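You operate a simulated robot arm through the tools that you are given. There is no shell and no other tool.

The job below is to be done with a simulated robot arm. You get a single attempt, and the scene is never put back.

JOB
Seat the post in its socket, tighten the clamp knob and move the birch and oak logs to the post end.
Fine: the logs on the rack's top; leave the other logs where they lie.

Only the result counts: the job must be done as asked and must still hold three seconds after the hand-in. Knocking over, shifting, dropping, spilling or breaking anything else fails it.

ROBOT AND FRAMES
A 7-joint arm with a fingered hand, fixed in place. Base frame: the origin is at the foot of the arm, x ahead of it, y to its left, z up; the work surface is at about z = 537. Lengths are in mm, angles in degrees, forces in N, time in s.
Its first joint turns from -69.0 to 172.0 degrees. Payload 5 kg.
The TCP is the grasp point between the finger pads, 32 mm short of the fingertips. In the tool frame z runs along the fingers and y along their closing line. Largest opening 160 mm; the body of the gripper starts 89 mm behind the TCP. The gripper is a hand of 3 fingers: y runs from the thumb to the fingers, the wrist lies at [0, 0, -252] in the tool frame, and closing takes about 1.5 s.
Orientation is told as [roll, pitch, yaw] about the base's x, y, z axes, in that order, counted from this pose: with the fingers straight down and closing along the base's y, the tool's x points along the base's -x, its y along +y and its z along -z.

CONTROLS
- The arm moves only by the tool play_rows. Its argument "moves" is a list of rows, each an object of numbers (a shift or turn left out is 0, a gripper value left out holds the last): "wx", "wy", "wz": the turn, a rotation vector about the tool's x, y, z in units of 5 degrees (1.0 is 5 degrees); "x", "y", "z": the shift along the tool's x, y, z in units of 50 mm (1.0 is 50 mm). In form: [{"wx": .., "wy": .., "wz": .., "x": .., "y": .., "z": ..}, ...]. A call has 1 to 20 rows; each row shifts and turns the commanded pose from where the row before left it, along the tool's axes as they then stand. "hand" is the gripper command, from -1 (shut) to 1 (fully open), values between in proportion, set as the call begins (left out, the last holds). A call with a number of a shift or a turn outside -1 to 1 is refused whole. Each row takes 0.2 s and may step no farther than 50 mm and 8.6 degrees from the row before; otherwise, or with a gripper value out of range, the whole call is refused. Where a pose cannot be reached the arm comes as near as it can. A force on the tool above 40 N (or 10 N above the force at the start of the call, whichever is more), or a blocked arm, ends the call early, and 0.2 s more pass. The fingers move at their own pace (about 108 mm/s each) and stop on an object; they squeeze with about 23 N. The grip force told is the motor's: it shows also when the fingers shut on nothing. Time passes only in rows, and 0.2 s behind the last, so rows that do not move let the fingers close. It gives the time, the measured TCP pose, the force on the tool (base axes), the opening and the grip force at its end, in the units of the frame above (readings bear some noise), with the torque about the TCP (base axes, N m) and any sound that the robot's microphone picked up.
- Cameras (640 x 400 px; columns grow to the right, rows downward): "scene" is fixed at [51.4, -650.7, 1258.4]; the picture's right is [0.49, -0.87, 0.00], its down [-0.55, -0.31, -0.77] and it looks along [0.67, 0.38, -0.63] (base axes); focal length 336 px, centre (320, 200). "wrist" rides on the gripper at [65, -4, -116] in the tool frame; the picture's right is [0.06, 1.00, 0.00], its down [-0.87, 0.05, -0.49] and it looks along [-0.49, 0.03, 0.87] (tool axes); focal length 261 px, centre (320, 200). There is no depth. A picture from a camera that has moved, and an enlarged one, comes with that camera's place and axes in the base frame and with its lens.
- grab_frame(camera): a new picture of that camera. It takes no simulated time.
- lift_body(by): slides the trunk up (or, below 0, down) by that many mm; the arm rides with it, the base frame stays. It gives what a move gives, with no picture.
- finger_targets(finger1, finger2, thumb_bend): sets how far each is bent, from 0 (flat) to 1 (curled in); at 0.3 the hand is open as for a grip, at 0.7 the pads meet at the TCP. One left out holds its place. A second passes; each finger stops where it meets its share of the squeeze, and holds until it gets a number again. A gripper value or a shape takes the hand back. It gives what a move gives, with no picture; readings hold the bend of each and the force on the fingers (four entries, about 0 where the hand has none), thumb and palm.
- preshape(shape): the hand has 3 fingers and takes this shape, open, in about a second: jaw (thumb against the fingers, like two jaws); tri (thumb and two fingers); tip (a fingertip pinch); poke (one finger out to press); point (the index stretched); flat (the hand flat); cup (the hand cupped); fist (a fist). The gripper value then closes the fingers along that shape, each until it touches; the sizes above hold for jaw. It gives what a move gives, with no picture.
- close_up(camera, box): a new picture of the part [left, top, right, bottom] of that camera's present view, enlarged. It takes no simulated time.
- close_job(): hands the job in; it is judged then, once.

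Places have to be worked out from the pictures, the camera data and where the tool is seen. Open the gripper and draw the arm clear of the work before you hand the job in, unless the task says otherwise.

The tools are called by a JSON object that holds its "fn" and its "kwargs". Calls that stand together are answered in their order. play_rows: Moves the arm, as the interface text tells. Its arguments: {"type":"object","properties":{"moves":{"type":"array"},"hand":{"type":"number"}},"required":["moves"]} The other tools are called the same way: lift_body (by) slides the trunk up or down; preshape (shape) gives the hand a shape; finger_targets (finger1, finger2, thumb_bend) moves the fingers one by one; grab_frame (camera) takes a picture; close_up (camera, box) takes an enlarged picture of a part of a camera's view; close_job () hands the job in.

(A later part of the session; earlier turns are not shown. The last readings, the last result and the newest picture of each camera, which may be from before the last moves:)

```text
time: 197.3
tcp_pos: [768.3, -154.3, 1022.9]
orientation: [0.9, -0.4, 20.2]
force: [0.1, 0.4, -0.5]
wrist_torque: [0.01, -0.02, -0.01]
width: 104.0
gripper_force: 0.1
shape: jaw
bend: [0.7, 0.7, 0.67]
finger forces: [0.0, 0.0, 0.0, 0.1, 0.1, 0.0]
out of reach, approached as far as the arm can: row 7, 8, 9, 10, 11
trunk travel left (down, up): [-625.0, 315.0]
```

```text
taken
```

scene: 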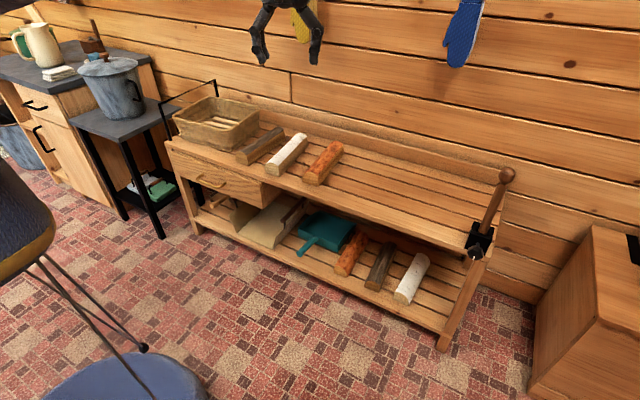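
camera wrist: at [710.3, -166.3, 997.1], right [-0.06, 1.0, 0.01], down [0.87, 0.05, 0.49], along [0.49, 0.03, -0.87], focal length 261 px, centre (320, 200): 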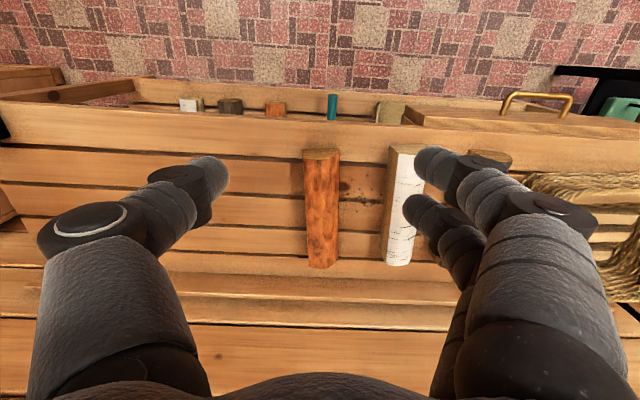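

Even the pure arc stops near azimuth -11°, but the limit was a few degrees further left with more forward tilt. So I go left with the hand pitched well forward and tilt it back down there, starting by returning to y≈-300 and pitching forward.

{"fn": "play_rows", "kwargs": {"moves": [{"y": -0.9, "x": 0.3}, {"y": -0.9, "x": 0.3}, {"wz": 1}, {"wz": 1}, {"wz": 1}, {"wz": 1}, {"wy": -1}, {"wy": -1}, {"wy": -1}, {"wy": -1}, {"wy": -1}, {"wy": -1}, {"wy": -1}, {"wy": -1}, {"wy": -1}, {"wy": -1}, {"wy": -1}, {"wy": -1}, {}]}}

{"fn": "play_rows", "kwargs": {"moves": [{"wy": -1}, {"wy": -1}, {"wy": -1}, {"wy": -1}, {"wy": -1}, {"wy": -1}, {"y": 0.9}, {"y": 0.9}, {"y": 0.9}, {"y": 0.9}, {"y": 0.9}, {"y": 0.9}, {}]}}

{"fn": "grab_frame", "kwargs": {"camera": "scene"}}

```text
time: 201.3
tcp_pos: [771.6, -254.2, 1023.2]
orientation: [1.2, -59.9, -0.1]
force: [-0.3, 0.1, 0.2]
wrist_torque: [0.0, 0.0, -0.01]
width: 103.7
gripper_force: 0.1
shape: jaw
bend: [0.7, 0.7, 0.67]
finger forces: [0.0, 0.0, 0.0, 0.1, 0.1, 0.1]
trunk travel left (down, up): [-625.0, 315.0]
```

```text
time: 204.1
tcp_pos: [835.6, -120.6, 1146.5]
orientation: [24.9, -88.0, -22.2]
force: [-0.3, -0.2, 0.4]
wrist_torque: [0.0, 0.0, -0.03]
width: 103.7
gripper_force: 0.1
shape: jaw
bend: [0.7, 0.7, 0.67]
finger forces: [0.0, 0.0, 0.0, 0.0, 0.0, 0.0]
out of reach, approached as far as the arm can: row 4, 5, 6, 7, 8, 9, 10, 11, 12
trunk travel left (down, up): [-625.0, 315.0]
```

```text
taken
```

scene: 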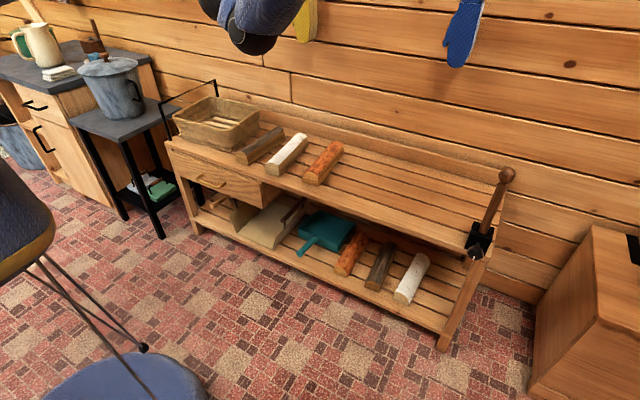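

The limit persists at a nearly fixed azimuth of the wrist. Comparing pictures, at the same hand pose my elbow is now higher than it was early on, so I need to shift the arm's internal posture back. First I undo this pitch and return to the reference pose.

{"fn": "play_rows", "kwargs": {"moves": [{"y": -0.9}, {"y": -0.9}, {"y": -0.9}, {"y": -0.9}, {"wy": 1}, {"wy": 1}, {"wy": 1}, {"wy": 1}, {"wy": 1}, {"wy": 1}, {"wy": 1}, {"wy": 1}, {"wy": 1}, {"wy": 1}, {"wy": 1}, {"wy": 1}, {"wy": 1}, {"wy": 1}, {"wy": 1}, {"wy": 1}]}}

{"fn": "lift_body", "kwargs": {"by": -300}}

{"fn": "grab_frame", "kwargs": {"camera": "scene"}}

```text
time: 208.3
tcp_pos: [837.4, -301.3, 1138.1]
orientation: [0.7, -9.7, 0.7]
force: [0.5, 0.6, 0.0]
wrist_torque: [0.05, -0.03, -0.01]
width: 104.0
gripper_force: 0.0
shape: jaw
bend: [0.7, 0.7, 0.67]
finger forces: [0.1, 0.1, 0.1, 0.0, 0.0, 0.0]
trunk travel left (down, up): [-625.0, 315.0]
```

```text
time: 211.3
tcp_pos: [838.5, -300.9, 839.1]
orientation: [0.7, -9.8, 0.8]
force: [0.1, -0.2, -0.3]
wrist_torque: [0.0, 0.01, 0.01]
width: 104.2
gripper_force: 0.0
shape: jaw
bend: [0.7, 0.7, 0.67]
finger forces: [0.0, 0.0, 0.0, 0.0, 0.0, 0.0]
trunk travel left (down, up): [-325.0, 614.0]
```

```text
taken
```

scene: 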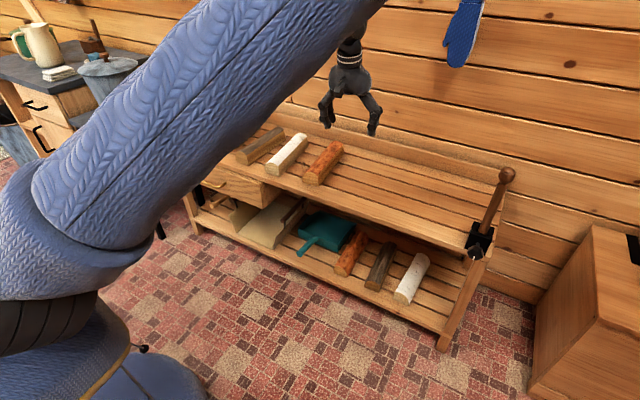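

The elbow is now much higher, almost above the line to the hand. I try going left from this posture with small steps.

{"fn": "play_rows", "kwargs": {"moves": [{"y": 0.5}, {"y": 0.5}, {"y": 0.5}, {"y": 0.5}, {"y": 0.5}, {"y": 0.5}, {"y": 0.5}, {"y": 0.5}, {"y": 0.5}, {"y": 0.5}, {}]}}

{"fn": "grab_frame", "kwargs": {"camera": "scene"}}

```text
time: 213.7
tcp_pos: [784.6, -132.0, 822.7]
orientation: [1.0, -10.0, 0.8]
force: [0.3, -0.6, 0.2]
wrist_torque: [0.0, -0.02, 0.0]
width: 103.9
gripper_force: 0.1
shape: jaw
bend: [0.7, 0.7, 0.67]
finger forces: [0.0, 0.0, 0.0, 0.0, 0.0, 0.0]
out of reach, approached as far as the arm can: row 6, 7, 8, 9, 10
trunk travel left (down, up): [-325.0, 614.0]
```

```text
taken
```

scene: 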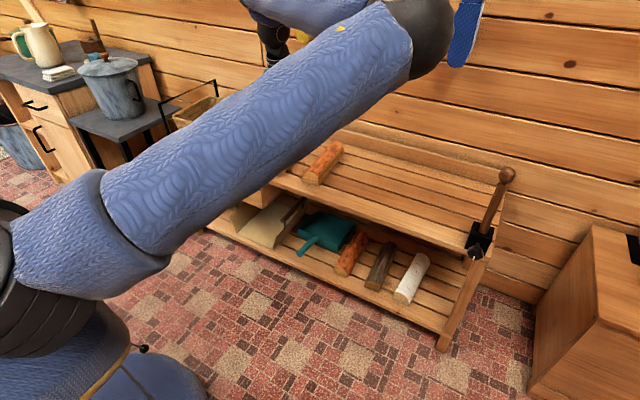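

The elbow ends up low-right again whenever I go left, as if the first joint isn't helping. I level the hand and retrace my very first stations (y=-697, then -307 at z≈735, trunk -150) to compare the elbow's position with the early pictures.

{"fn": "play_rows", "kwargs": {"moves": [{"y": -0.9}, {"y": -0.9}, {"y": -0.9}, {"wy": 1}, {"wy": 0.96}, {"y": -0.9}, {"y": -0.9}, {"y": -0.9}, {"y": -0.9}, {"y": -0.9}, {"y": -0.9}, {"z": 0.9}, {"z": 0.85}, {"y": -0.9}, {"y": -0.9}, {"y": -0.4}, {}, {}]}}

{"fn": "grab_frame", "kwargs": {"camera": "scene"}}

```text
time: 217.5
tcp_pos: [794.2, -647.6, 730.8]
orientation: [0.6, 0.0, 1.0]
force: [0.7, -0.9, -0.1]
wrist_torque: [-0.01, -0.01, 0.04]
width: 104.2
gripper_force: 0.1
shape: jaw
bend: [0.7, 0.7, 0.67]
finger forces: [0.1, 0.0, 0.0, 0.1, 0.0, 0.1]
trunk travel left (down, up): [-325.0, 614.0]
```

```text
taken
```

scene: 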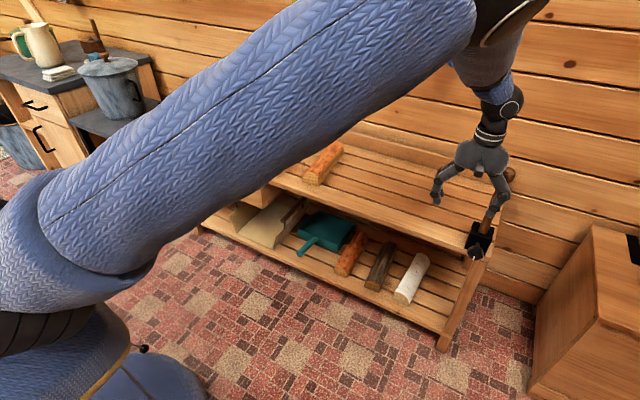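

The elbow here is much higher than in my early picture at this station, and the hand is near the post, so I rise first. Then I sweep left on an arc with the hand co-rotating and watch whether the whole arm swings rigidly, meaning the first joint is moving.

{"fn": "play_rows", "kwargs": {"moves": [{"z": -0.9}, {"z": -0.9}, {"z": -0.2}, {}]}}

{"fn": "grab_frame", "kwargs": {"camera": "scene"}}

{"fn": "play_rows", "kwargs": {"moves": [{"x": -0.565, "y": 0.693, "wz": -0.5}, {"x": -0.565, "y": 0.693, "wz": -0.5}, {"x": -0.565, "y": 0.693, "wz": -0.5}, {"x": -0.565, "y": 0.693, "wz": -0.5}, {"x": -0.565, "y": 0.693, "wz": -0.5}, {"x": -0.565, "y": 0.693, "wz": -0.5}, {}]}}

{"fn": "grab_frame", "kwargs": {"camera": "scene"}}

```text
time: 218.5
tcp_pos: [792.1, -647.4, 828.6]
orientation: [0.7, 0.0, 1.0]
force: [0.2, 0.1, 0.1]
wrist_torque: [-0.01, -0.03, 0.02]
width: 103.9
gripper_force: 0.2
shape: jaw
bend: [0.7, 0.7, 0.67]
finger forces: [0.1, 0.0, 0.1, 0.0, 0.0, 0.1]
trunk travel left (down, up): [-325.0, 614.0]
```

```text
taken
```

scene: 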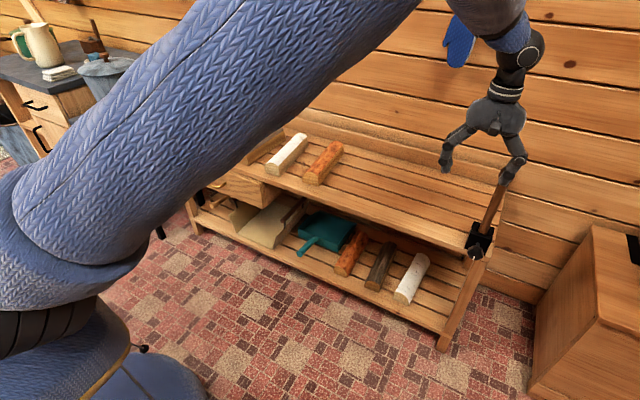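

```text
time: 220.1
tcp_pos: [922.9, -423.6, 828.8]
orientation: [0.6, -0.6, 16.0]
force: [-0.1, -0.2, -0.2]
wrist_torque: [0.01, 0.03, -0.02]
width: 103.8
gripper_force: 0.1
shape: jaw
bend: [0.7, 0.7, 0.67]
finger forces: [0.0, 0.1, 0.0, 0.0, 0.0, 0.1]
out of reach, approached as far as the arm can: row 6
trunk travel left (down, up): [-325.0, 614.0]
```

```text
taken
```

scene: 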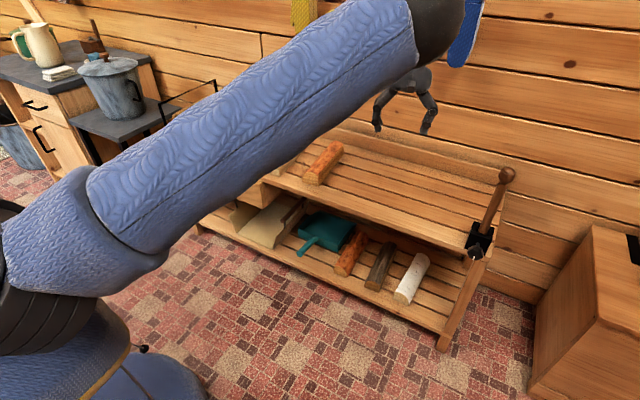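

The limit behaves like a hard stop on the upper arm's azimuth. To understand the arm's posture, I use the wrist camera to look back at the robot itself: move in a bit and turn the hand to yaw 180.

{"fn": "play_rows", "kwargs": {"moves": [{"x": 0.9}, {"x": 0.9}, {"x": 0.9}, {"x": 0.9}, {"wz": -1}, {"wz": -1}, {"wz": -1}, {"wz": -1}, {"wz": -1}, {"wz": -1}, {"wz": -1}, {"wz": -1}, {"wz": -1}, {"wz": -1}, {"wz": -1}, {"wz": -1}, {"wz": -1}, {"wz": -1}, {"wz": -1}, {"wz": -1}]}}

{"fn": "play_rows", "kwargs": {"moves": [{"wz": -1}, {"wz": -1}, {"wz": -1}, {"wz": -1}, {"wz": -1}, {"wz": -1}, {"wz": -1}, {"wz": -1}, {"wz": -1}, {"wz": -1}, {"wz": -1}, {"wz": -1}, {"wz": -1}, {"wz": -1}, {"wz": -1}, {"wz": -1}, {"wy": -1}, {"wy": -1}, {"wy": -1}, {"wy": -1}]}}

{"fn": "grab_frame", "kwargs": {"camera": "wrist"}}

{"fn": "grab_frame", "kwargs": {"camera": "scene"}}

```text
time: 224.3
tcp_pos: [747.1, -473.3, 826.0]
orientation: [0.0, -0.6, 96.0]
force: [0.2, -0.1, 0.4]
wrist_torque: [0.02, 0.0, -0.03]
width: 104.1
gripper_force: 0.0
shape: jaw
bend: [0.7, 0.7, 0.67]
finger forces: [0.0, 0.0, 0.0, 0.1, 0.0, 0.0]
trunk travel left (down, up): [-325.0, 614.0]
```

```text
time: 228.5
tcp_pos: [741.4, -475.6, 819.8]
orientation: [-0.8, -19.7, 176.1]
force: [0.5, -0.3, 0.3]
wrist_torque: [0.0, -0.05, -0.01]
width: 104.0
gripper_force: 0.1
shape: jaw
bend: [0.7, 0.7, 0.67]
finger forces: [0.0, 0.0, 0.0, 0.0, 0.1, 0.0]
out of reach, approached as far as the arm can: row 20
trunk travel left (down, up): [-325.0, 614.0]
```

```text
taken
camera wrist: at [840.4, -477.3, 907.0], right [-0.01, -1.0, -0.03], down [-0.66, -0.02, 0.75], along [-0.75, 0.03, -0.66], focal length 261 px, centre (320, 200)
```

wrist: 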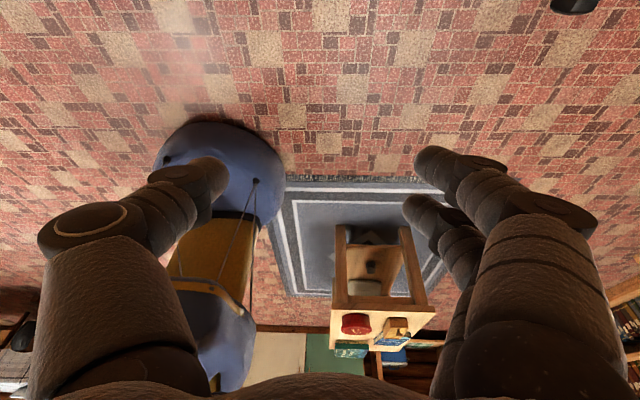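

```text
taken
```

scene: 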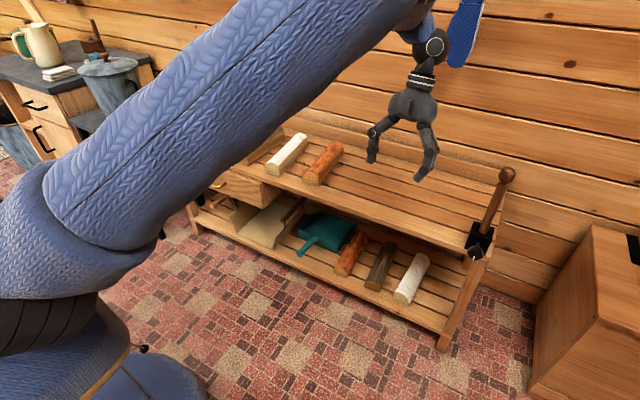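

This view shows the robot's base and column. To get the true geometry of the arm at the limit, I'll return to the left boundary and photograph the same arm posture at two trunk heights, which lets me triangulate the elbow and shoulder. First I unwind the hand.

{"fn": "play_rows", "kwargs": {"moves": [{"wy": 1}, {"wy": 1}, {"wy": 1}, {"wy": 0.94}, {"wz": 1}, {"wz": 1}, {"wz": 1}, {"wz": 1}, {"wz": 1}, {"wz": 1}, {"wz": 1}, {"wz": 1}, {"wz": 1}, {"wz": 1}, {"wz": 1}, {"wz": 1}, {"wz": 1}, {"wz": 1}, {"wz": 1}, {"wz": 1}]}}

{"fn": "play_rows", "kwargs": {"moves": [{"wz": 1}, {"wz": 1}, {"wz": 1}, {"wz": 1}, {"wz": 1}, {"wz": 1}, {"wz": 1}, {"wz": 1}, {"wz": 1}, {"wz": 1}, {"wz": 1}, {"wz": 1}, {"wz": 1}, {"wz": 1}, {"wz": 1}, {"wz": 1}, {"wz": 1}, {"wz": 1}, {"wz": 1}, {"wz": 0.2}]}}

{"fn": "play_rows", "kwargs": {"moves": [{"y": 0.9}, {"y": 0.9}, {"y": 0.9}, {"y": 0.9}, {"y": 0.9}, {"y": 0.9}, {"y": 0.9}, {"y": 0.9}, {}]}}

{"fn": "grab_frame", "kwargs": {"camera": "scene"}}

{"fn": "lift_body", "kwargs": {"by": -150}}

{"fn": "grab_frame", "kwargs": {"camera": "scene"}}

```text
time: 232.7
tcp_pos: [740.7, -473.7, 820.5]
orientation: [0.3, -0.7, 95.9]
force: [-0.3, 0.1, -0.4]
wrist_torque: [-0.02, -0.02, -0.01]
width: 103.9
gripper_force: 0.2
shape: jaw
bend: [0.7, 0.7, 0.67]
finger forces: [0.0, 0.0, 0.0, 0.0, 0.0, 0.0]
trunk travel left (down, up): [-325.0, 614.0]
```

```text
time: 236.9
tcp_pos: [740.8, -472.4, 820.3]
orientation: [0.5, 0.3, -0.1]
force: [0.0, -0.7, -0.2]
wrist_torque: [-0.03, 0.01, 0.0]
width: 103.9
gripper_force: 0.1
shape: jaw
bend: [0.7, 0.7, 0.67]
finger forces: [0.0, 0.0, 0.0, 0.1, 0.0, 0.0]
trunk travel left (down, up): [-325.0, 614.0]
```

```text
time: 238.9
tcp_pos: [725.9, -137.9, 819.4]
orientation: [1.2, 0.0, -0.1]
force: [0.0, -0.9, 0.3]
wrist_torque: [0.01, 0.0, -0.02]
width: 103.9
gripper_force: 0.1
shape: jaw
bend: [0.7, 0.7, 0.67]
finger forces: [0.0, 0.1, 0.1, 0.0, 0.1, 0.0]
out of reach, approached as far as the arm can: row 8
trunk travel left (down, up): [-325.0, 614.0]
```

```text
taken
```

scene: 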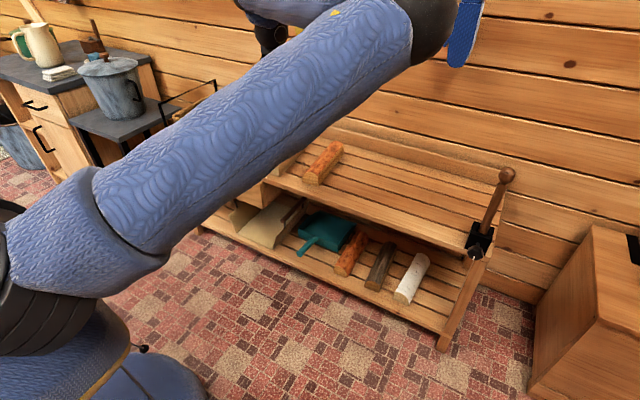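

```text
time: 240.7
tcp_pos: [725.9, -136.9, 668.4]
orientation: [1.2, 0.0, -0.2]
force: [0.0, 0.6, -1.0]
wrist_torque: [0.01, 0.0, 0.03]
width: 103.8
gripper_force: 0.0
shape: jaw
bend: [0.7, 0.7, 0.67]
finger forces: [0.0, 0.1, 0.1, 0.0, 0.1, 0.0]
trunk travel left (down, up): [-175.0, 765.0]
```

```text
taken
```

scene: 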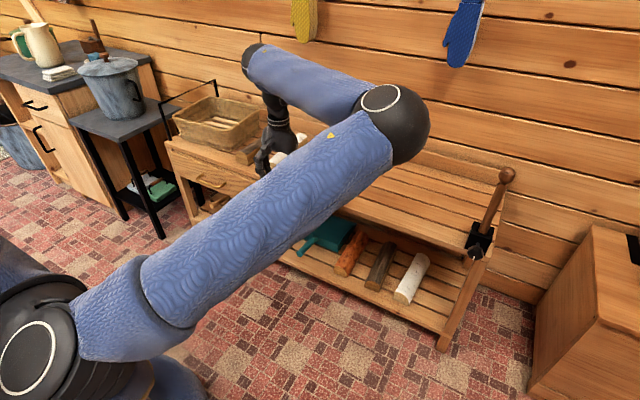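

Now I can see the whole arm. The shoulder sits about 200 mm to the side of the base axis, and near the left limit the first joint is turned fully to its right stop. Bringing the hand in close to the robot on the right should force the first joint to swing left, so I try that, raising first.

{"fn": "lift_body", "kwargs": {"by": 150}}

{"fn": "play_rows", "kwargs": {"moves": [{"y": -0.9}, {"y": -0.9}, {"y": -0.9}, {"y": -0.9}, {"x": 0.9}, {"x": 0.9}, {"x": 0.9}, {"x": 0.9}, {"x": 0.9}, {"x": 0.9}, {}]}}

{"fn": "grab_frame", "kwargs": {"camera": "scene"}}

```text
time: 242.4
tcp_pos: [725.9, -136.5, 820.7]
orientation: [1.1, -0.1, -0.1]
force: [0.4, -0.2, -0.5]
wrist_torque: [0.03, 0.01, 0.03]
width: 103.7
gripper_force: 0.0
shape: jaw
bend: [0.7, 0.7, 0.67]
finger forces: [0.0, 0.0, 0.1, 0.0, 0.1, 0.0]
trunk travel left (down, up): [-325.0, 614.0]
```

```text
time: 244.8
tcp_pos: [455.3, -319.8, 815.9]
orientation: [1.2, 0.0, -0.1]
force: [0.9, 0.5, -0.1]
wrist_torque: [0.01, -0.01, 0.02]
width: 104.1
gripper_force: 0.1
shape: jaw
bend: [0.7, 0.7, 0.67]
finger forces: [0.0, 0.1, 0.0, 0.0, 0.0, 0.0]
trunk travel left (down, up): [-325.0, 614.0]
```

```text
taken
```

scene: 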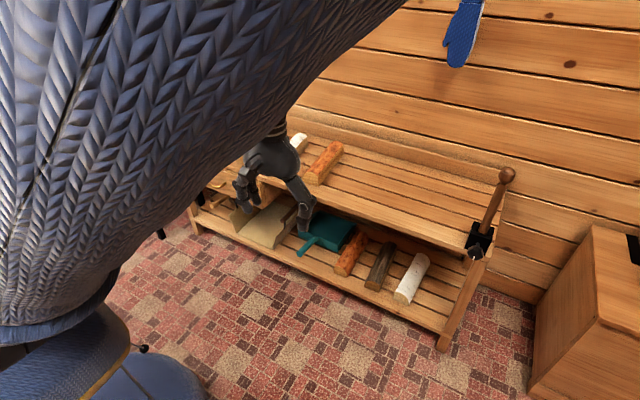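

It reached (455, -320) with no flags. I go further inward in small steps and watch for the first joint to swing.

{"fn": "play_rows", "kwargs": {"moves": [{"x": 0.6}, {"x": 0.6}, {"x": 0.6}, {"x": 0.6}, {}]}}

{"fn": "grab_frame", "kwargs": {"camera": "scene"}}

{"fn": "grab_frame", "kwargs": {"camera": "wrist"}}

```text
time: 246.0
tcp_pos: [425.5, -333.3, 862.3]
orientation: [1.2, 0.0, -0.1]
force: [0.4, -0.2, -0.1]
wrist_torque: [-0.01, 0.01, 0.03]
width: 103.7
gripper_force: 0.0
shape: jaw
bend: [0.7, 0.7, 0.67]
finger forces: [0.1, 0.1, 0.0, 0.1, 0.0, 0.1]
out of reach, approached as far as the arm can: row 1, 2, 3, 4
trunk travel left (down, up): [-325.0, 614.0]
```

```text
taken
```

scene: 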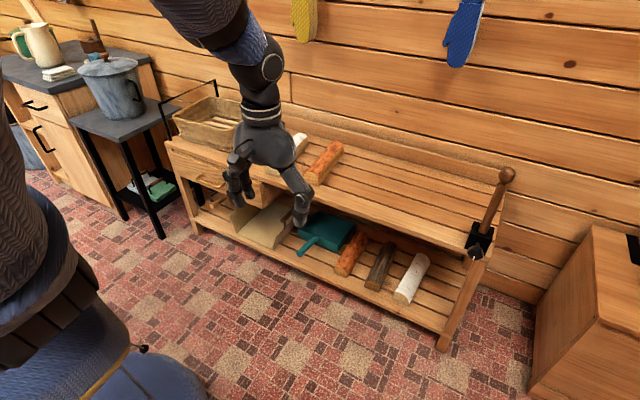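

```text
taken
camera wrist: at [357.8, -338.5, 977.5], right [-0.06, 1.0, 0.02], down [0.87, 0.04, 0.49], along [0.49, 0.05, -0.87], focal length 261 px, centre (320, 200)
```

wrist: 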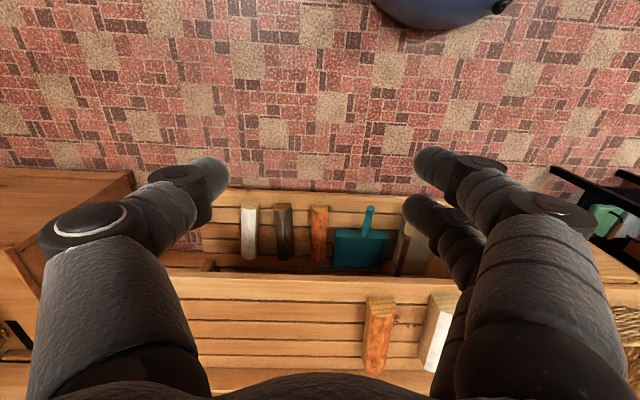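

The posture changed a lot: the upper arm is now nearly upright and the elbow is high. From here I try going left.

{"fn": "play_rows", "kwargs": {"moves": [{"y": 0.8}, {"y": 0.8}, {"y": 0.8}, {"y": 0.8}, {"y": 0.8}, {"y": 0.8}, {"y": 0.8}, {}]}}

{"fn": "grab_frame", "kwargs": {"camera": "scene"}}

```text
time: 247.8
tcp_pos: [444.0, -66.6, 870.9]
orientation: [1.2, 0.1, -0.3]
force: [-0.4, 0.4, -0.2]
wrist_torque: [0.04, 0.01, -0.02]
width: 104.1
gripper_force: 0.0
shape: jaw
bend: [0.7, 0.7, 0.67]
finger forces: [0.1, 0.0, 0.0, 0.0, 0.1, 0.1]
out of reach, approached as far as the arm can: row 1, 2, 7
trunk travel left (down, up): [-325.0, 614.0]
```

```text
taken
```

scene: 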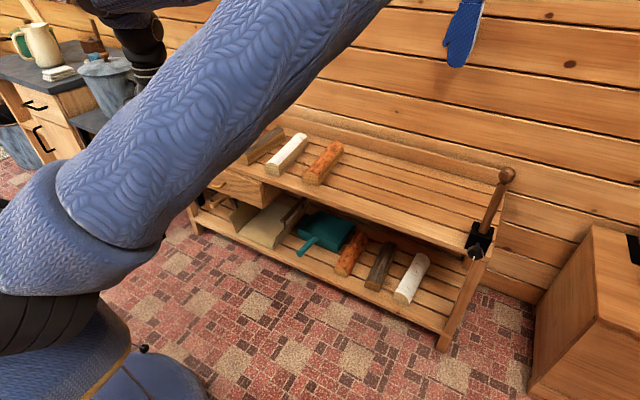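

It swings back to the same limit. To see what the first joint really does, I look at the shoulder from a right-side pose at the same lowered trunk height, (700, -600), and compare where the shoulder cap appears.

{"fn": "play_rows", "kwargs": {"moves": [{"x": -0.9}, {"x": -0.9}, {"x": -0.9}, {"x": -0.9}, {"x": -0.9}, {"y": -1}, {"y": -1}, {"y": -1}, {"y": -1}, {"y": -1}, {"y": -1}, {"y": -1}, {"y": -1}, {"y": -1}, {"y": -1}, {"y": -0.7}, {"z": 0.9}, {}]}}

{"fn": "lift_body", "kwargs": {"by": -150}}

{"fn": "grab_frame", "kwargs": {"camera": "scene"}}

```text
time: 251.6
tcp_pos: [654.4, -636.2, 811.8]
orientation: [1.1, -0.1, 0.0]
force: [0.3, 0.2, 0.1]
wrist_torque: [-0.01, -0.01, 0.0]
width: 103.8
gripper_force: 0.1
shape: jaw
bend: [0.7, 0.7, 0.67]
finger forces: [0.0, 0.0, 0.0, 0.0, 0.0, 0.1]
out of reach, approached as far as the arm can: row 2, 3, 4, 5
trunk travel left (down, up): [-325.0, 614.0]
```

```text
time: 253.4
tcp_pos: [654.4, -636.0, 662.0]
orientation: [1.3, 0.0, 0.1]
force: [0.6, 1.0, 0.3]
wrist_torque: [-0.01, -0.01, 0.01]
width: 104.5
gripper_force: 0.0
shape: jaw
bend: [0.7, 0.7, 0.67]
finger forces: [0.0, 0.0, 0.0, 0.1, 0.0, 0.0]
trunk travel left (down, up): [-175.0, 765.0]
```

```text
taken
```

scene: 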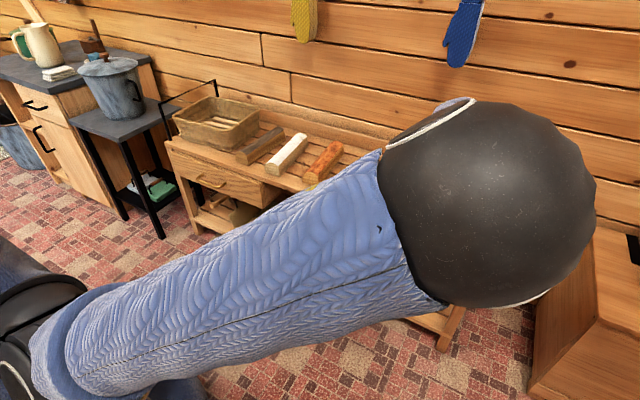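

The first joint clearly moves between these poses, so it isn't frozen. I next test whether the left side opens up with the hand much higher relative to the shoulder: raise the trunk back, go to the left boundary, climb with the arm, then push left.

{"fn": "lift_body", "kwargs": {"by": 100}}

{"fn": "play_rows", "kwargs": {"moves": [{"y": 1}, {"y": 1}, {"y": 1}, {"y": 1}, {"y": 1}, {"y": 1}, {"y": 1}, {"y": 1}, {"z": -1}, {"z": -1}, {"z": -1}, {"z": -1}, {"z": -1}, {"z": -1}, {"y": 0.8}, {"y": 0.8}, {"y": 0.8}, {"y": 0.8}, {}]}}

{"fn": "grab_frame", "kwargs": {"camera": "scene"}}

```text
time: 254.7
tcp_pos: [654.2, -635.6, 761.2]
orientation: [1.2, 0.1, -0.1]
force: [0.8, -0.2, -0.4]
wrist_torque: [0.01, 0.02, 0.0]
width: 103.7
gripper_force: 0.0
shape: jaw
bend: [0.7, 0.7, 0.67]
finger forces: [0.0, 0.1, 0.1, 0.1, 0.0, 0.1]
trunk travel left (down, up): [-275.0, 665.0]
```

```text
time: 258.7
tcp_pos: [590.4, -134.5, 990.9]
orientation: [1.9, -0.3, -0.1]
force: [-0.6, 1.2, -0.3]
wrist_torque: [0.01, 0.01, 0.02]
width: 103.9
gripper_force: 0.0
shape: jaw
bend: [0.7, 0.7, 0.67]
finger forces: [0.0, 0.0, 0.0, 0.0, 0.1, 0.0]
out of reach, approached as far as the arm can: row 13, 14, 15, 16, 17, 18
trunk travel left (down, up): [-275.0, 665.0]
```

```text
taken
```

scene: 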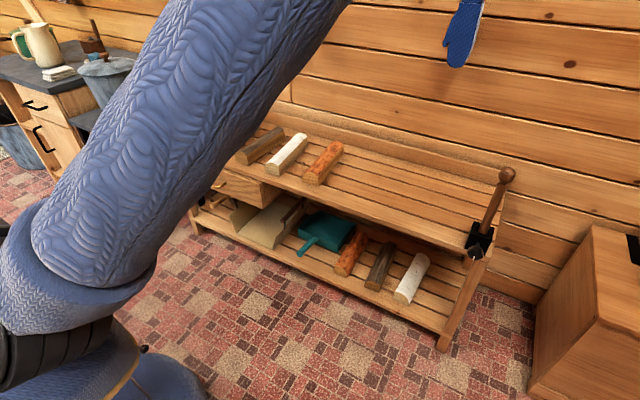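

The arm's base geometry is clearer now: the shoulder pivot sits near (88, -170), and the upper arm's heading seems stuck at its stop. To pass into the arm's other posture, I bring the hand close and high so the upper arm goes vertical. First inward, then up.

{"fn": "play_rows", "kwargs": {"moves": [{"x": 0.8, "y": -0.3}, {"x": 0.8, "y": -0.2}, {"x": 0.8}, {"x": 0.8}, {"z": -0.8}, {"z": -0.8}, {"z": -0.8}, {"z": -0.8}, {}]}}

{"fn": "grab_frame", "kwargs": {"camera": "scene"}}

{"fn": "grab_frame", "kwargs": {"camera": "wrist"}}

```text
time: 260.7
tcp_pos: [421.2, -168.3, 1121.5]
orientation: [2.0, -0.5, -0.1]
force: [-0.7, -0.3, -0.1]
wrist_torque: [0.04, 0.0, -0.02]
width: 103.8
gripper_force: 0.0
shape: jaw
bend: [0.7, 0.7, 0.67]
finger forces: [0.0, 0.0, 0.0, 0.1, 0.0, 0.0]
out of reach, approached as far as the arm can: row 8
trunk travel left (down, up): [-275.0, 665.0]
```

```text
taken
```

scene: 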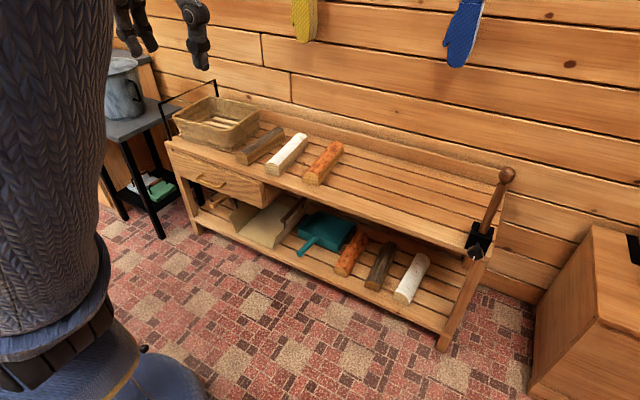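

```text
taken
camera wrist: at [353.2, -176.0, 1235.5], right [-0.06, 1.0, 0.04], down [0.87, 0.04, 0.5], along [0.5, 0.06, -0.87], focal length 261 px, centre (320, 200)
```

wrist: 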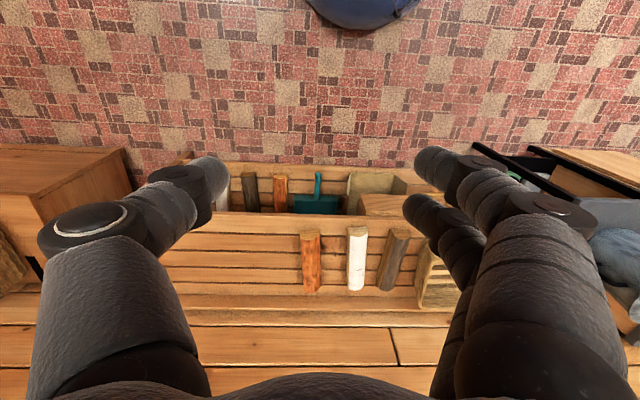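

The upper arm is now nearly vertical, as intended. I continue pushing left and slightly inward so it passes over to the other side.

{"fn": "play_rows", "kwargs": {"moves": [{"y": 0.7}, {"y": 0.7}, {"y": 0.7}, {"y": 0.7}, {"y": 0.7}, {"y": 0.7}, {}]}}

{"fn": "grab_frame", "kwargs": {"camera": "scene"}}

```text
time: 262.3
tcp_pos: [383.5, -68.4, 1065.1]
orientation: [1.8, -0.1, 0.0]
force: [-0.5, 0.1, -0.1]
wrist_torque: [0.0, -0.01, 0.0]
width: 103.7
gripper_force: 0.1
shape: jaw
bend: [0.7, 0.7, 0.67]
finger forces: [0.0, 0.0, 0.0, 0.1, 0.1, 0.0]
out of reach, approached as far as the arm can: row 1, 2, 3, 4, 5, 6
trunk travel left (down, up): [-275.0, 665.0]
```

```text
taken
```

scene: 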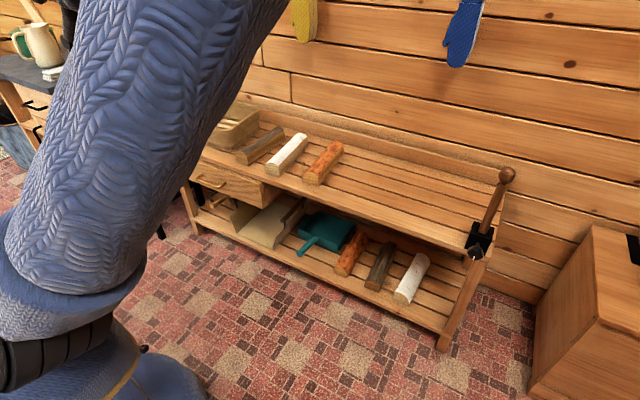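

Pushing left there still slides back to the old side. I return to the vertical posture and instead move straight back toward the robot, which should tip the upper arm over backward.

{"fn": "play_rows", "kwargs": {"moves": [{"y": -0.8, "x": -0.4}, {"y": -0.8, "x": -0.4}, {"y": -0.4}, {"z": -0.6}, {"z": -0.5}, {}]}}

{"fn": "play_rows", "kwargs": {"moves": [{"x": 0.5}, {"x": 0.5}, {"x": 0.5}, {"x": 0.5}, {"x": 0.5}, {}]}}

{"fn": "grab_frame", "kwargs": {"camera": "scene"}}

```text
time: 263.7
tcp_pos: [418.8, -170.7, 1115.8]
orientation: [1.5, -0.1, -0.1]
force: [-0.2, -0.4, -0.2]
wrist_torque: [0.05, 0.05, -0.01]
width: 104.0
gripper_force: 0.1
shape: jaw
bend: [0.7, 0.7, 0.67]
finger forces: [0.1, 0.0, 0.0, 0.1, 0.0, 0.0]
out of reach, approached as far as the arm can: row 5
trunk travel left (down, up): [-275.0, 665.0]
```

```text
time: 265.1
tcp_pos: [292.8, -170.1, 1114.1]
orientation: [1.2, 0.0, 0.0]
force: [-0.7, -0.7, 0.1]
wrist_torque: [0.03, 0.02, 0.0]
width: 104.0
gripper_force: 0.1
shape: jaw
bend: [0.7, 0.7, 0.67]
finger forces: [0.0, 0.0, 0.0, 0.0, 0.0, 0.0]
trunk travel left (down, up): [-275.0, 665.0]
```

```text
taken
```

scene: 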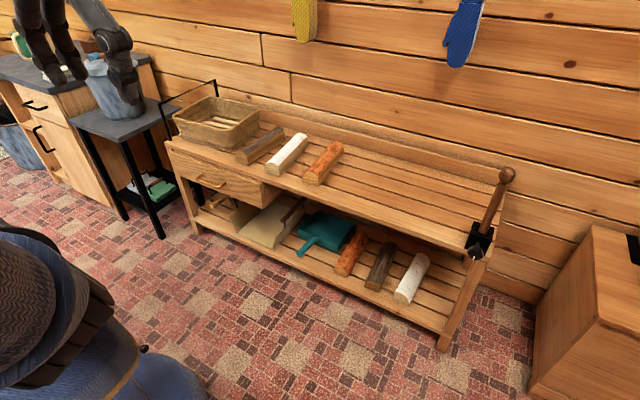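

The upper arm has tipped over backward with no flags. Now I try moving left from here.

{"fn": "play_rows", "kwargs": {"moves": [{"y": 0.6}, {"y": 0.6}, {"y": 0.6}, {"y": 0.6}, {"y": 0.6}, {"y": 0.6}, {}]}}

{"fn": "grab_frame", "kwargs": {"camera": "scene"}}

{"fn": "grab_frame", "kwargs": {"camera": "wrist"}}

```text
time: 266.7
tcp_pos: [284.5, -57.9, 1110.0]
orientation: [1.2, 0.1, 0.0]
force: [0.2, 0.9, 0.4]
wrist_torque: [-0.02, -0.04, -0.05]
width: 103.8
gripper_force: 0.0
shape: jaw
bend: [0.7, 0.7, 0.67]
finger forces: [0.1, 0.0, 0.1, 0.0, 0.1, 0.1]
out of reach, approached as far as the arm can: row 4, 5, 6
trunk travel left (down, up): [-275.0, 665.0]
```

```text
taken
```

scene: 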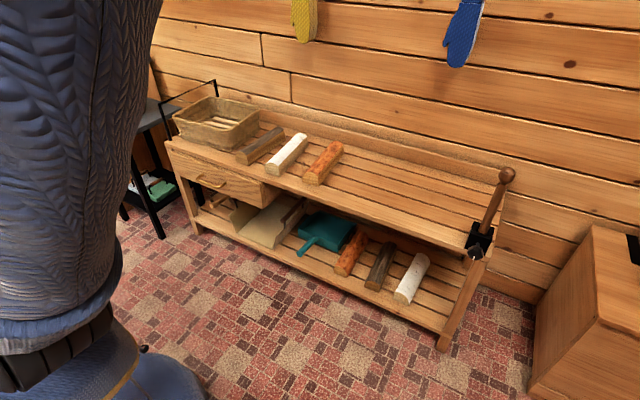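

```text
taken
camera wrist: at [217.6, -61.7, 1225.0], right [-0.06, 1.0, 0.02], down [0.87, 0.04, 0.49], along [0.49, 0.05, -0.87], focal length 261 px, centre (320, 200)
```

wrist: 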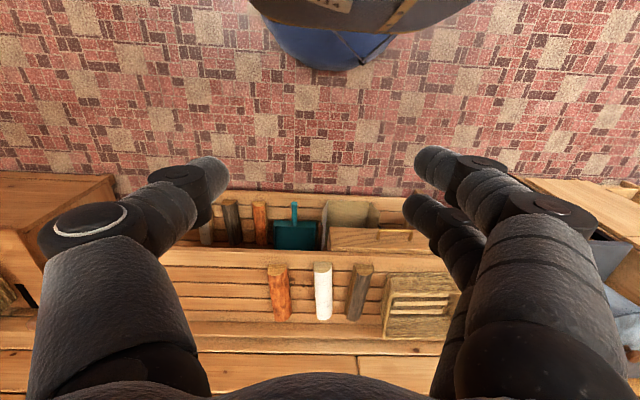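

The forearm's yaw is wound to one end here; reaching left means unwinding it the other way, by carrying the hand around the robot's back. Before that I need to see what is around the robot, so I turn the hand to look back.

{"fn": "play_rows", "kwargs": {"moves": [{"y": -0.8, "x": -0.5}, {"y": -0.8, "x": -0.5}, {"wz": -1}, {"wz": -1}, {"wz": -1}, {"wz": -1}, {"wz": -1}, {"wz": -1}, {"wz": -1}, {"wz": -1}, {"wz": -1}, {"wz": -1}, {"wz": -1}, {"wz": -1}, {"wz": -1}, {"wz": -1}, {"wz": -1}, {"wz": -1}, {"wz": -1}, {"wz": -1}]}}

{"fn": "grab_frame", "kwargs": {"camera": "wrist"}}

{"fn": "play_rows", "kwargs": {"moves": [{"wz": -1}, {"wz": -1}, {"wz": -1}, {"wz": -1}, {"wz": -1}, {"wz": -1}, {"wz": -1}, {"wz": -1}, {"wz": -1}, {"wz": -1}, {"wz": -1}, {"wz": -1}, {"wz": -1}, {"wz": -1}, {"wz": -1}, {"wz": -1}, {"wz": -1}, {"wz": -1}, {}]}}

{"fn": "grab_frame", "kwargs": {"camera": "wrist"}}

```text
time: 270.9
tcp_pos: [336.1, -136.1, 1109.5]
orientation: [0.0, -1.2, 90.1]
force: [-0.3, -0.3, 1.0]
wrist_torque: [0.01, -0.02, -0.02]
width: 103.9
gripper_force: 0.1
shape: jaw
bend: [0.7, 0.7, 0.67]
finger forces: [0.0, 0.0, 0.0, 0.1, 0.0, 0.0]
trunk travel left (down, up): [-275.0, 665.0]
```

```text
taken
camera wrist: at [338.8, -202.3, 1223.5], right [-1.0, -0.06, 0.0], down [-0.05, 0.86, 0.51], along [-0.03, 0.51, -0.86], focal length 261 px, centre (320, 200)
```

wrist: 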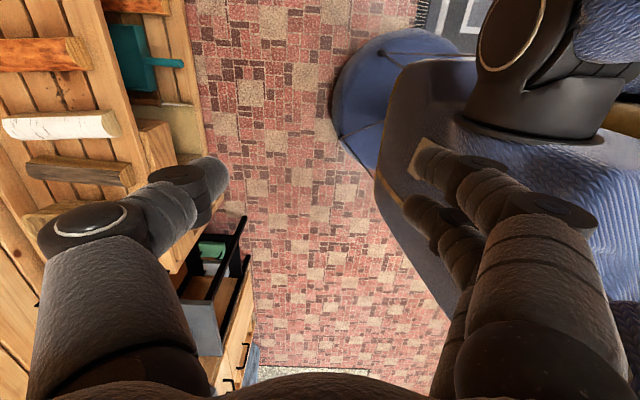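

```text
time: 274.9
tcp_pos: [336.8, -135.3, 1109.0]
orientation: [-1.2, 0.0, -180.0]
force: [-0.3, 0.3, 1.0]
wrist_torque: [0.0, 0.0, -0.03]
width: 103.7
gripper_force: 0.1
shape: jaw
bend: [0.7, 0.7, 0.67]
finger forces: [0.1, 0.0, 0.0, 0.0, 0.0, 0.0]
trunk travel left (down, up): [-275.0, 665.0]
```

```text
taken
camera wrist: at [400.7, -133.1, 1224.1], right [0.06, -1.0, -0.02], down [-0.87, -0.06, 0.49], along [-0.49, -0.01, -0.87], focal length 261 px, centre (320, 200)
```

wrist: 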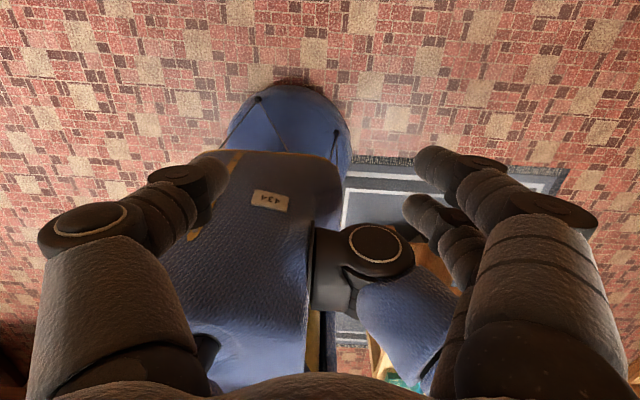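

This view is decisive: the arm hangs from the right side of a torso, so its first joint is a shoulder pitch and the upper arm can't cross to the left. Left reach therefore has to come from pointing the hand forward-left. I unwind the yaw to +24° and then move out and pitch forward with the trunk low.

{"fn": "play_rows", "kwargs": {"moves": [{"wz": 1}, {"wz": 1}, {"wz": 1}, {"wz": 1}, {"wz": 1}, {"wz": 1}, {"wz": 1}, {"wz": 1}, {"wz": 1}, {"wz": 1}, {"wz": 1}, {"wz": 1}, {"wz": 1}, {"wz": 1}, {"wz": 1}, {"wz": 1}, {"wz": 1}, {"wz": 1}, {"wz": 1}, {"wz": 1}]}}

{"fn": "play_rows", "kwargs": {"moves": [{"wz": 1}, {"wz": 1}, {"wz": 1}, {"wz": 1}, {"wz": 1}, {"wz": 1}, {"wz": 1}, {"wz": 1}, {"wz": 1}, {"wz": 1}, {"wz": 1}, {"wz": 0.2}, {"x": -0.9, "y": -0.4}, {"x": -0.9, "y": -0.4}, {"x": -0.9, "y": -0.4}, {"x": -0.9, "y": -0.4}, {"x": -0.9, "y": -0.4}, {"x": -0.9, "y": -0.4}, {}]}}

```text
time: 279.1
tcp_pos: [336.2, -137.0, 1108.9]
orientation: [0.2, -1.1, 79.8]
force: [0.1, 0.0, 0.3]
wrist_torque: [0.01, -0.02, 0.01]
width: 103.8
gripper_force: 0.1
shape: jaw
bend: [0.7, 0.7, 0.67]
finger forces: [0.0, 0.0, 0.1, 0.0, 0.1, 0.0]
trunk travel left (down, up): [-275.0, 665.0]
```

```text
time: 283.1
tcp_pos: [585.4, -177.4, 1034.9]
orientation: [1.4, -1.4, 23.9]
force: [-0.5, 0.3, -0.7]
wrist_torque: [0.03, -0.01, 0.03]
width: 104.2
gripper_force: 0.0
shape: jaw
bend: [0.7, 0.7, 0.67]
finger forces: [0.0, 0.0, 0.0, 0.0, 0.0, 0.0]
out of reach, approached as far as the arm can: row 14, 15, 16, 17, 18
trunk travel left (down, up): [-275.0, 665.0]
```

I come down to shoulder height and a little right, then pitch the hand forward by 65°.

{"fn": "play_rows", "kwargs": {"moves": [{"x": -0.33, "y": -0.88}, {"x": -0.33, "y": -0.88}, {"x": -0.33, "y": -0.88}, {"z": 1}, {"z": 1}, {"z": 1}, {"z": 1}, {}]}}

{"fn": "play_rows", "kwargs": {"moves": [{"wy": -1}, {"wy": -1}, {"wy": -1}, {"wy": -1}, {"wy": -1}, {"wy": -1}, {"wy": -1}, {"wy": -1}, {"wy": -1}, {"wy": -1}, {"wy": -1}, {"wy": -1}, {"wy": -1}, {}]}}

{"fn": "grab_frame", "kwargs": {"camera": "scene"}}

{"fn": "grab_frame", "kwargs": {"camera": "wrist"}}

```text
time: 284.9
tcp_pos: [666.6, -281.7, 813.5]
orientation: [1.0, -0.4, 24.0]
force: [0.4, 0.1, 0.1]
wrist_torque: [0.03, 0.03, -0.02]
width: 104.1
gripper_force: 0.1
shape: jaw
bend: [0.7, 0.7, 0.67]
finger forces: [0.0, 0.0, 0.1, 0.0, 0.1, 0.0]
out of reach, approached as far as the arm can: row 1, 2, 3
trunk travel left (down, up): [-275.0, 665.0]
```

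```text
time: 287.9
tcp_pos: [669.1, -282.0, 813.5]
orientation: [2.6, -65.5, 21.5]
force: [-0.6, -0.5, -0.4]
wrist_torque: [0.05, -0.02, -0.01]
width: 103.9
gripper_force: 0.0
shape: jaw
bend: [0.7, 0.7, 0.67]
finger forces: [0.0, 0.0, 0.1, 0.0, 0.0, 0.1]
trunk travel left (down, up): [-275.0, 665.0]
```

```text
taken
```

scene: 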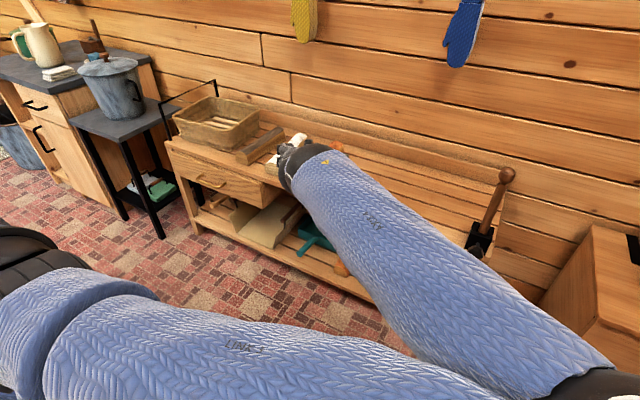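

```text
taken
camera wrist: at [549.0, -337.9, 800.7], right [-0.43, 0.9, -0.04], down [-0.09, 0.0, 1.0], along [0.9, 0.43, 0.09], focal length 261 px, centre (320, 200)
```

wrist: 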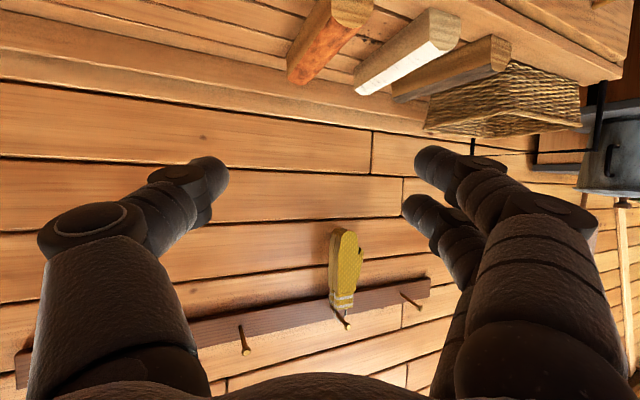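

This posture is comfortable: the upper arm is low and the forearm points left-forward. Now I push the hand in +y.

{"fn": "play_rows", "kwargs": {"moves": [{"y": 0.74, "z": 0.27, "x": -0.12}, {"y": 0.74, "z": 0.27, "x": -0.12}, {"y": 0.74, "z": 0.27, "x": -0.12}, {"y": 0.74, "z": 0.27, "x": -0.12}, {"y": 0.74, "z": 0.27, "x": -0.12}, {"y": 0.74, "z": 0.27, "x": -0.12}, {"y": 0.74, "z": 0.27, "x": -0.12}, {}]}}

{"fn": "grab_frame", "kwargs": {"camera": "scene"}}

```text
time: 289.7
tcp_pos: [680.5, -9.1, 818.5]
orientation: [2.6, -65.5, 21.5]
force: [-0.7, 0.1, 0.7]
wrist_torque: [-0.03, -0.01, -0.06]
width: 103.9
gripper_force: 0.1
shape: jaw
bend: [0.7, 0.7, 0.67]
finger forces: [0.0, 0.1, 0.0, 0.1, 0.1, 0.0]
out of reach, approached as far as the arm can: row 1, 2, 3
trunk travel left (down, up): [-275.0, 665.0]
```

```text
taken
```

scene: 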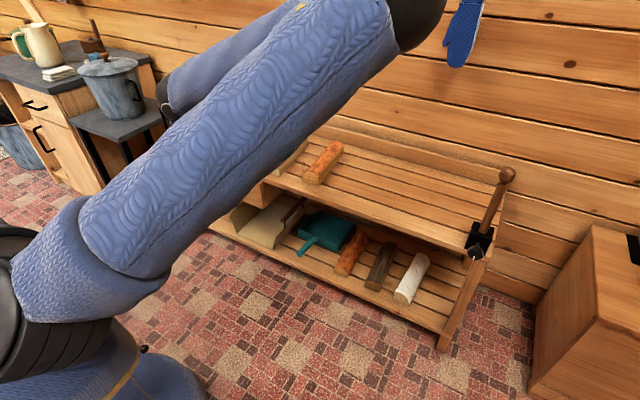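

It passed through and reached y≈-9, with the last rows unflagged. I extend forward toward the birch at this height to see if that holds.

{"fn": "play_rows", "kwargs": {"moves": [{"z": 0.68, "y": -0.3, "x": -0.3}, {"z": 0.68, "y": -0.3, "x": -0.3}, {"z": 0.68, "y": -0.3, "x": -0.3}, {"z": 0.68, "y": -0.3, "x": -0.3}, {"z": 0.68, "y": -0.3, "x": -0.3}, {}]}}

{"fn": "grab_frame", "kwargs": {"camera": "scene"}}

{"fn": "grab_frame", "kwargs": {"camera": "wrist"}}

```text
time: 291.1
tcp_pos: [878.2, 0.1, 814.1]
orientation: [2.6, -65.6, 21.6]
force: [0.8, -0.1, -0.3]
wrist_torque: [0.0, -0.03, -0.02]
width: 104.0
gripper_force: 0.1
shape: jaw
bend: [0.7, 0.7, 0.67]
finger forces: [0.0, 0.0, 0.0, 0.0, 0.1, 0.1]
trunk travel left (down, up): [-275.0, 665.0]
```

```text
taken
```

scene: 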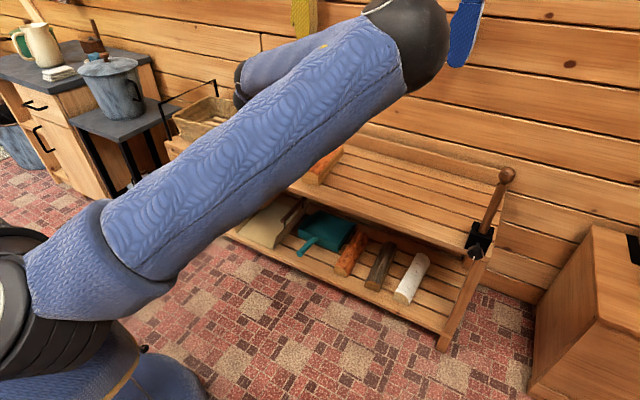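

```text
taken
camera wrist: at [757.6, -55.8, 802.0], right [-0.43, 0.9, -0.04], down [-0.09, 0.0, 1.0], along [0.9, 0.43, 0.09], focal length 261 px, centre (320, 200)
```

wrist: 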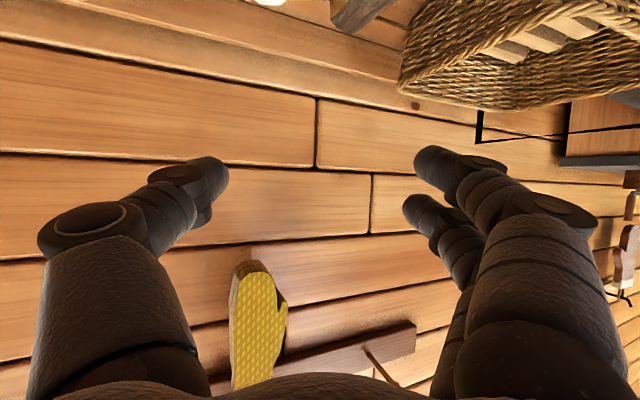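

That works with no flags: TCP (878, 0, 814). I push further left to see if the oak could be reached too.

{"fn": "play_rows", "kwargs": {"moves": [{"y": 0.74, "z": 0.27, "x": -0.12}, {"y": 0.74, "z": 0.27, "x": -0.12}, {"y": 0.74, "z": 0.27, "x": -0.12}, {}]}}

{"fn": "grab_frame", "kwargs": {"camera": "scene"}}

```text
time: 292.1
tcp_pos: [871.1, 43.9, 817.3]
orientation: [2.7, -65.5, 21.6]
force: [-0.4, -0.4, 0.1]
wrist_torque: [0.02, -0.01, -0.02]
width: 103.7
gripper_force: 0.1
shape: jaw
bend: [0.7, 0.7, 0.67]
finger forces: [0.1, 0.1, 0.0, 0.1, 0.1, 0.0]
out of reach, approached as far as the arm can: row 2, 3
trunk travel left (down, up): [-275.0, 665.0]
```

```text
taken
```

scene: 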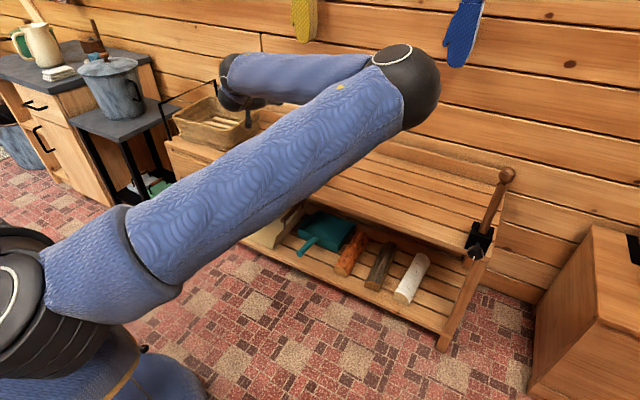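

The left limit here is about TCP y≈44, so the birch is directly reachable with this forward-left hand pose; the oak will need another trick later. I step back a bit, reduce the hand's heading to about 15° to match the birch better, then lower with the trunk partway.

{"fn": "play_rows", "kwargs": {"moves": [{"z": -0.372, "y": -0.424, "x": 0.16}, {"z": -0.372, "y": -0.424, "x": 0.16}, {"wx": 0.845, "wz": 0.386}, {"wx": 0.845, "wz": 0.386}, {}]}}

{"fn": "lift_body", "kwargs": {"by": -120}}

{"fn": "grab_frame", "kwargs": {"camera": "scene"}}

{"fn": "grab_frame", "kwargs": {"camera": "wrist"}}

```text
time: 293.3
tcp_pos: [850.9, -13.4, 818.9]
orientation: [2.6, -65.3, 12.3]
force: [0.3, 0.3, 0.1]
wrist_torque: [0.01, 0.0, -0.05]
width: 103.7
gripper_force: 0.0
shape: jaw
bend: [0.7, 0.7, 0.67]
finger forces: [0.0, 0.1, 0.1, 0.1, 0.1, 0.0]
trunk travel left (down, up): [-275.0, 665.0]
```

```text
time: 294.8
tcp_pos: [851.8, -13.3, 699.5]
orientation: [2.5, -65.3, 12.3]
force: [0.5, -0.4, -0.7]
wrist_torque: [-0.01, 0.0, -0.02]
width: 103.8
gripper_force: 0.1
shape: jaw
bend: [0.7, 0.7, 0.67]
finger forces: [0.1, 0.0, 0.0, 0.0, 0.1, 0.0]
trunk travel left (down, up): [-155.0, 785.0]
```

```text
taken
```

scene: 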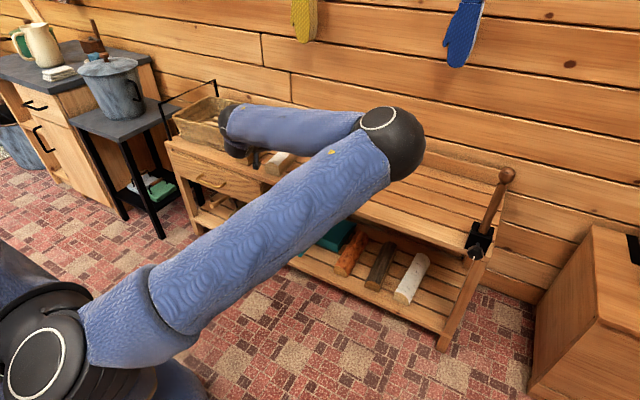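

```text
taken
camera wrist: at [723.4, -48.8, 688.2], right [-0.28, 0.96, -0.04], down [-0.09, 0.01, 1.0], along [0.96, 0.28, 0.08], focal length 261 px, centre (320, 200)
```

wrist: 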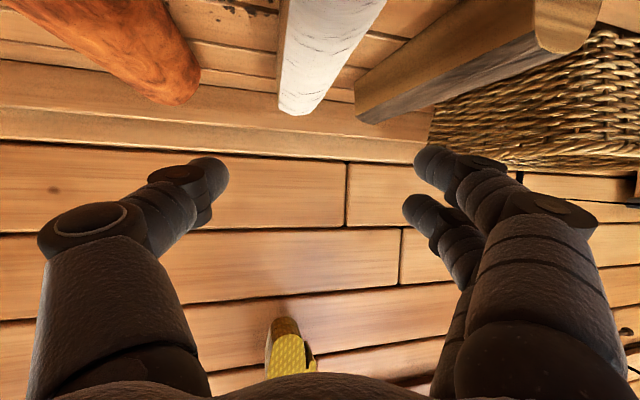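

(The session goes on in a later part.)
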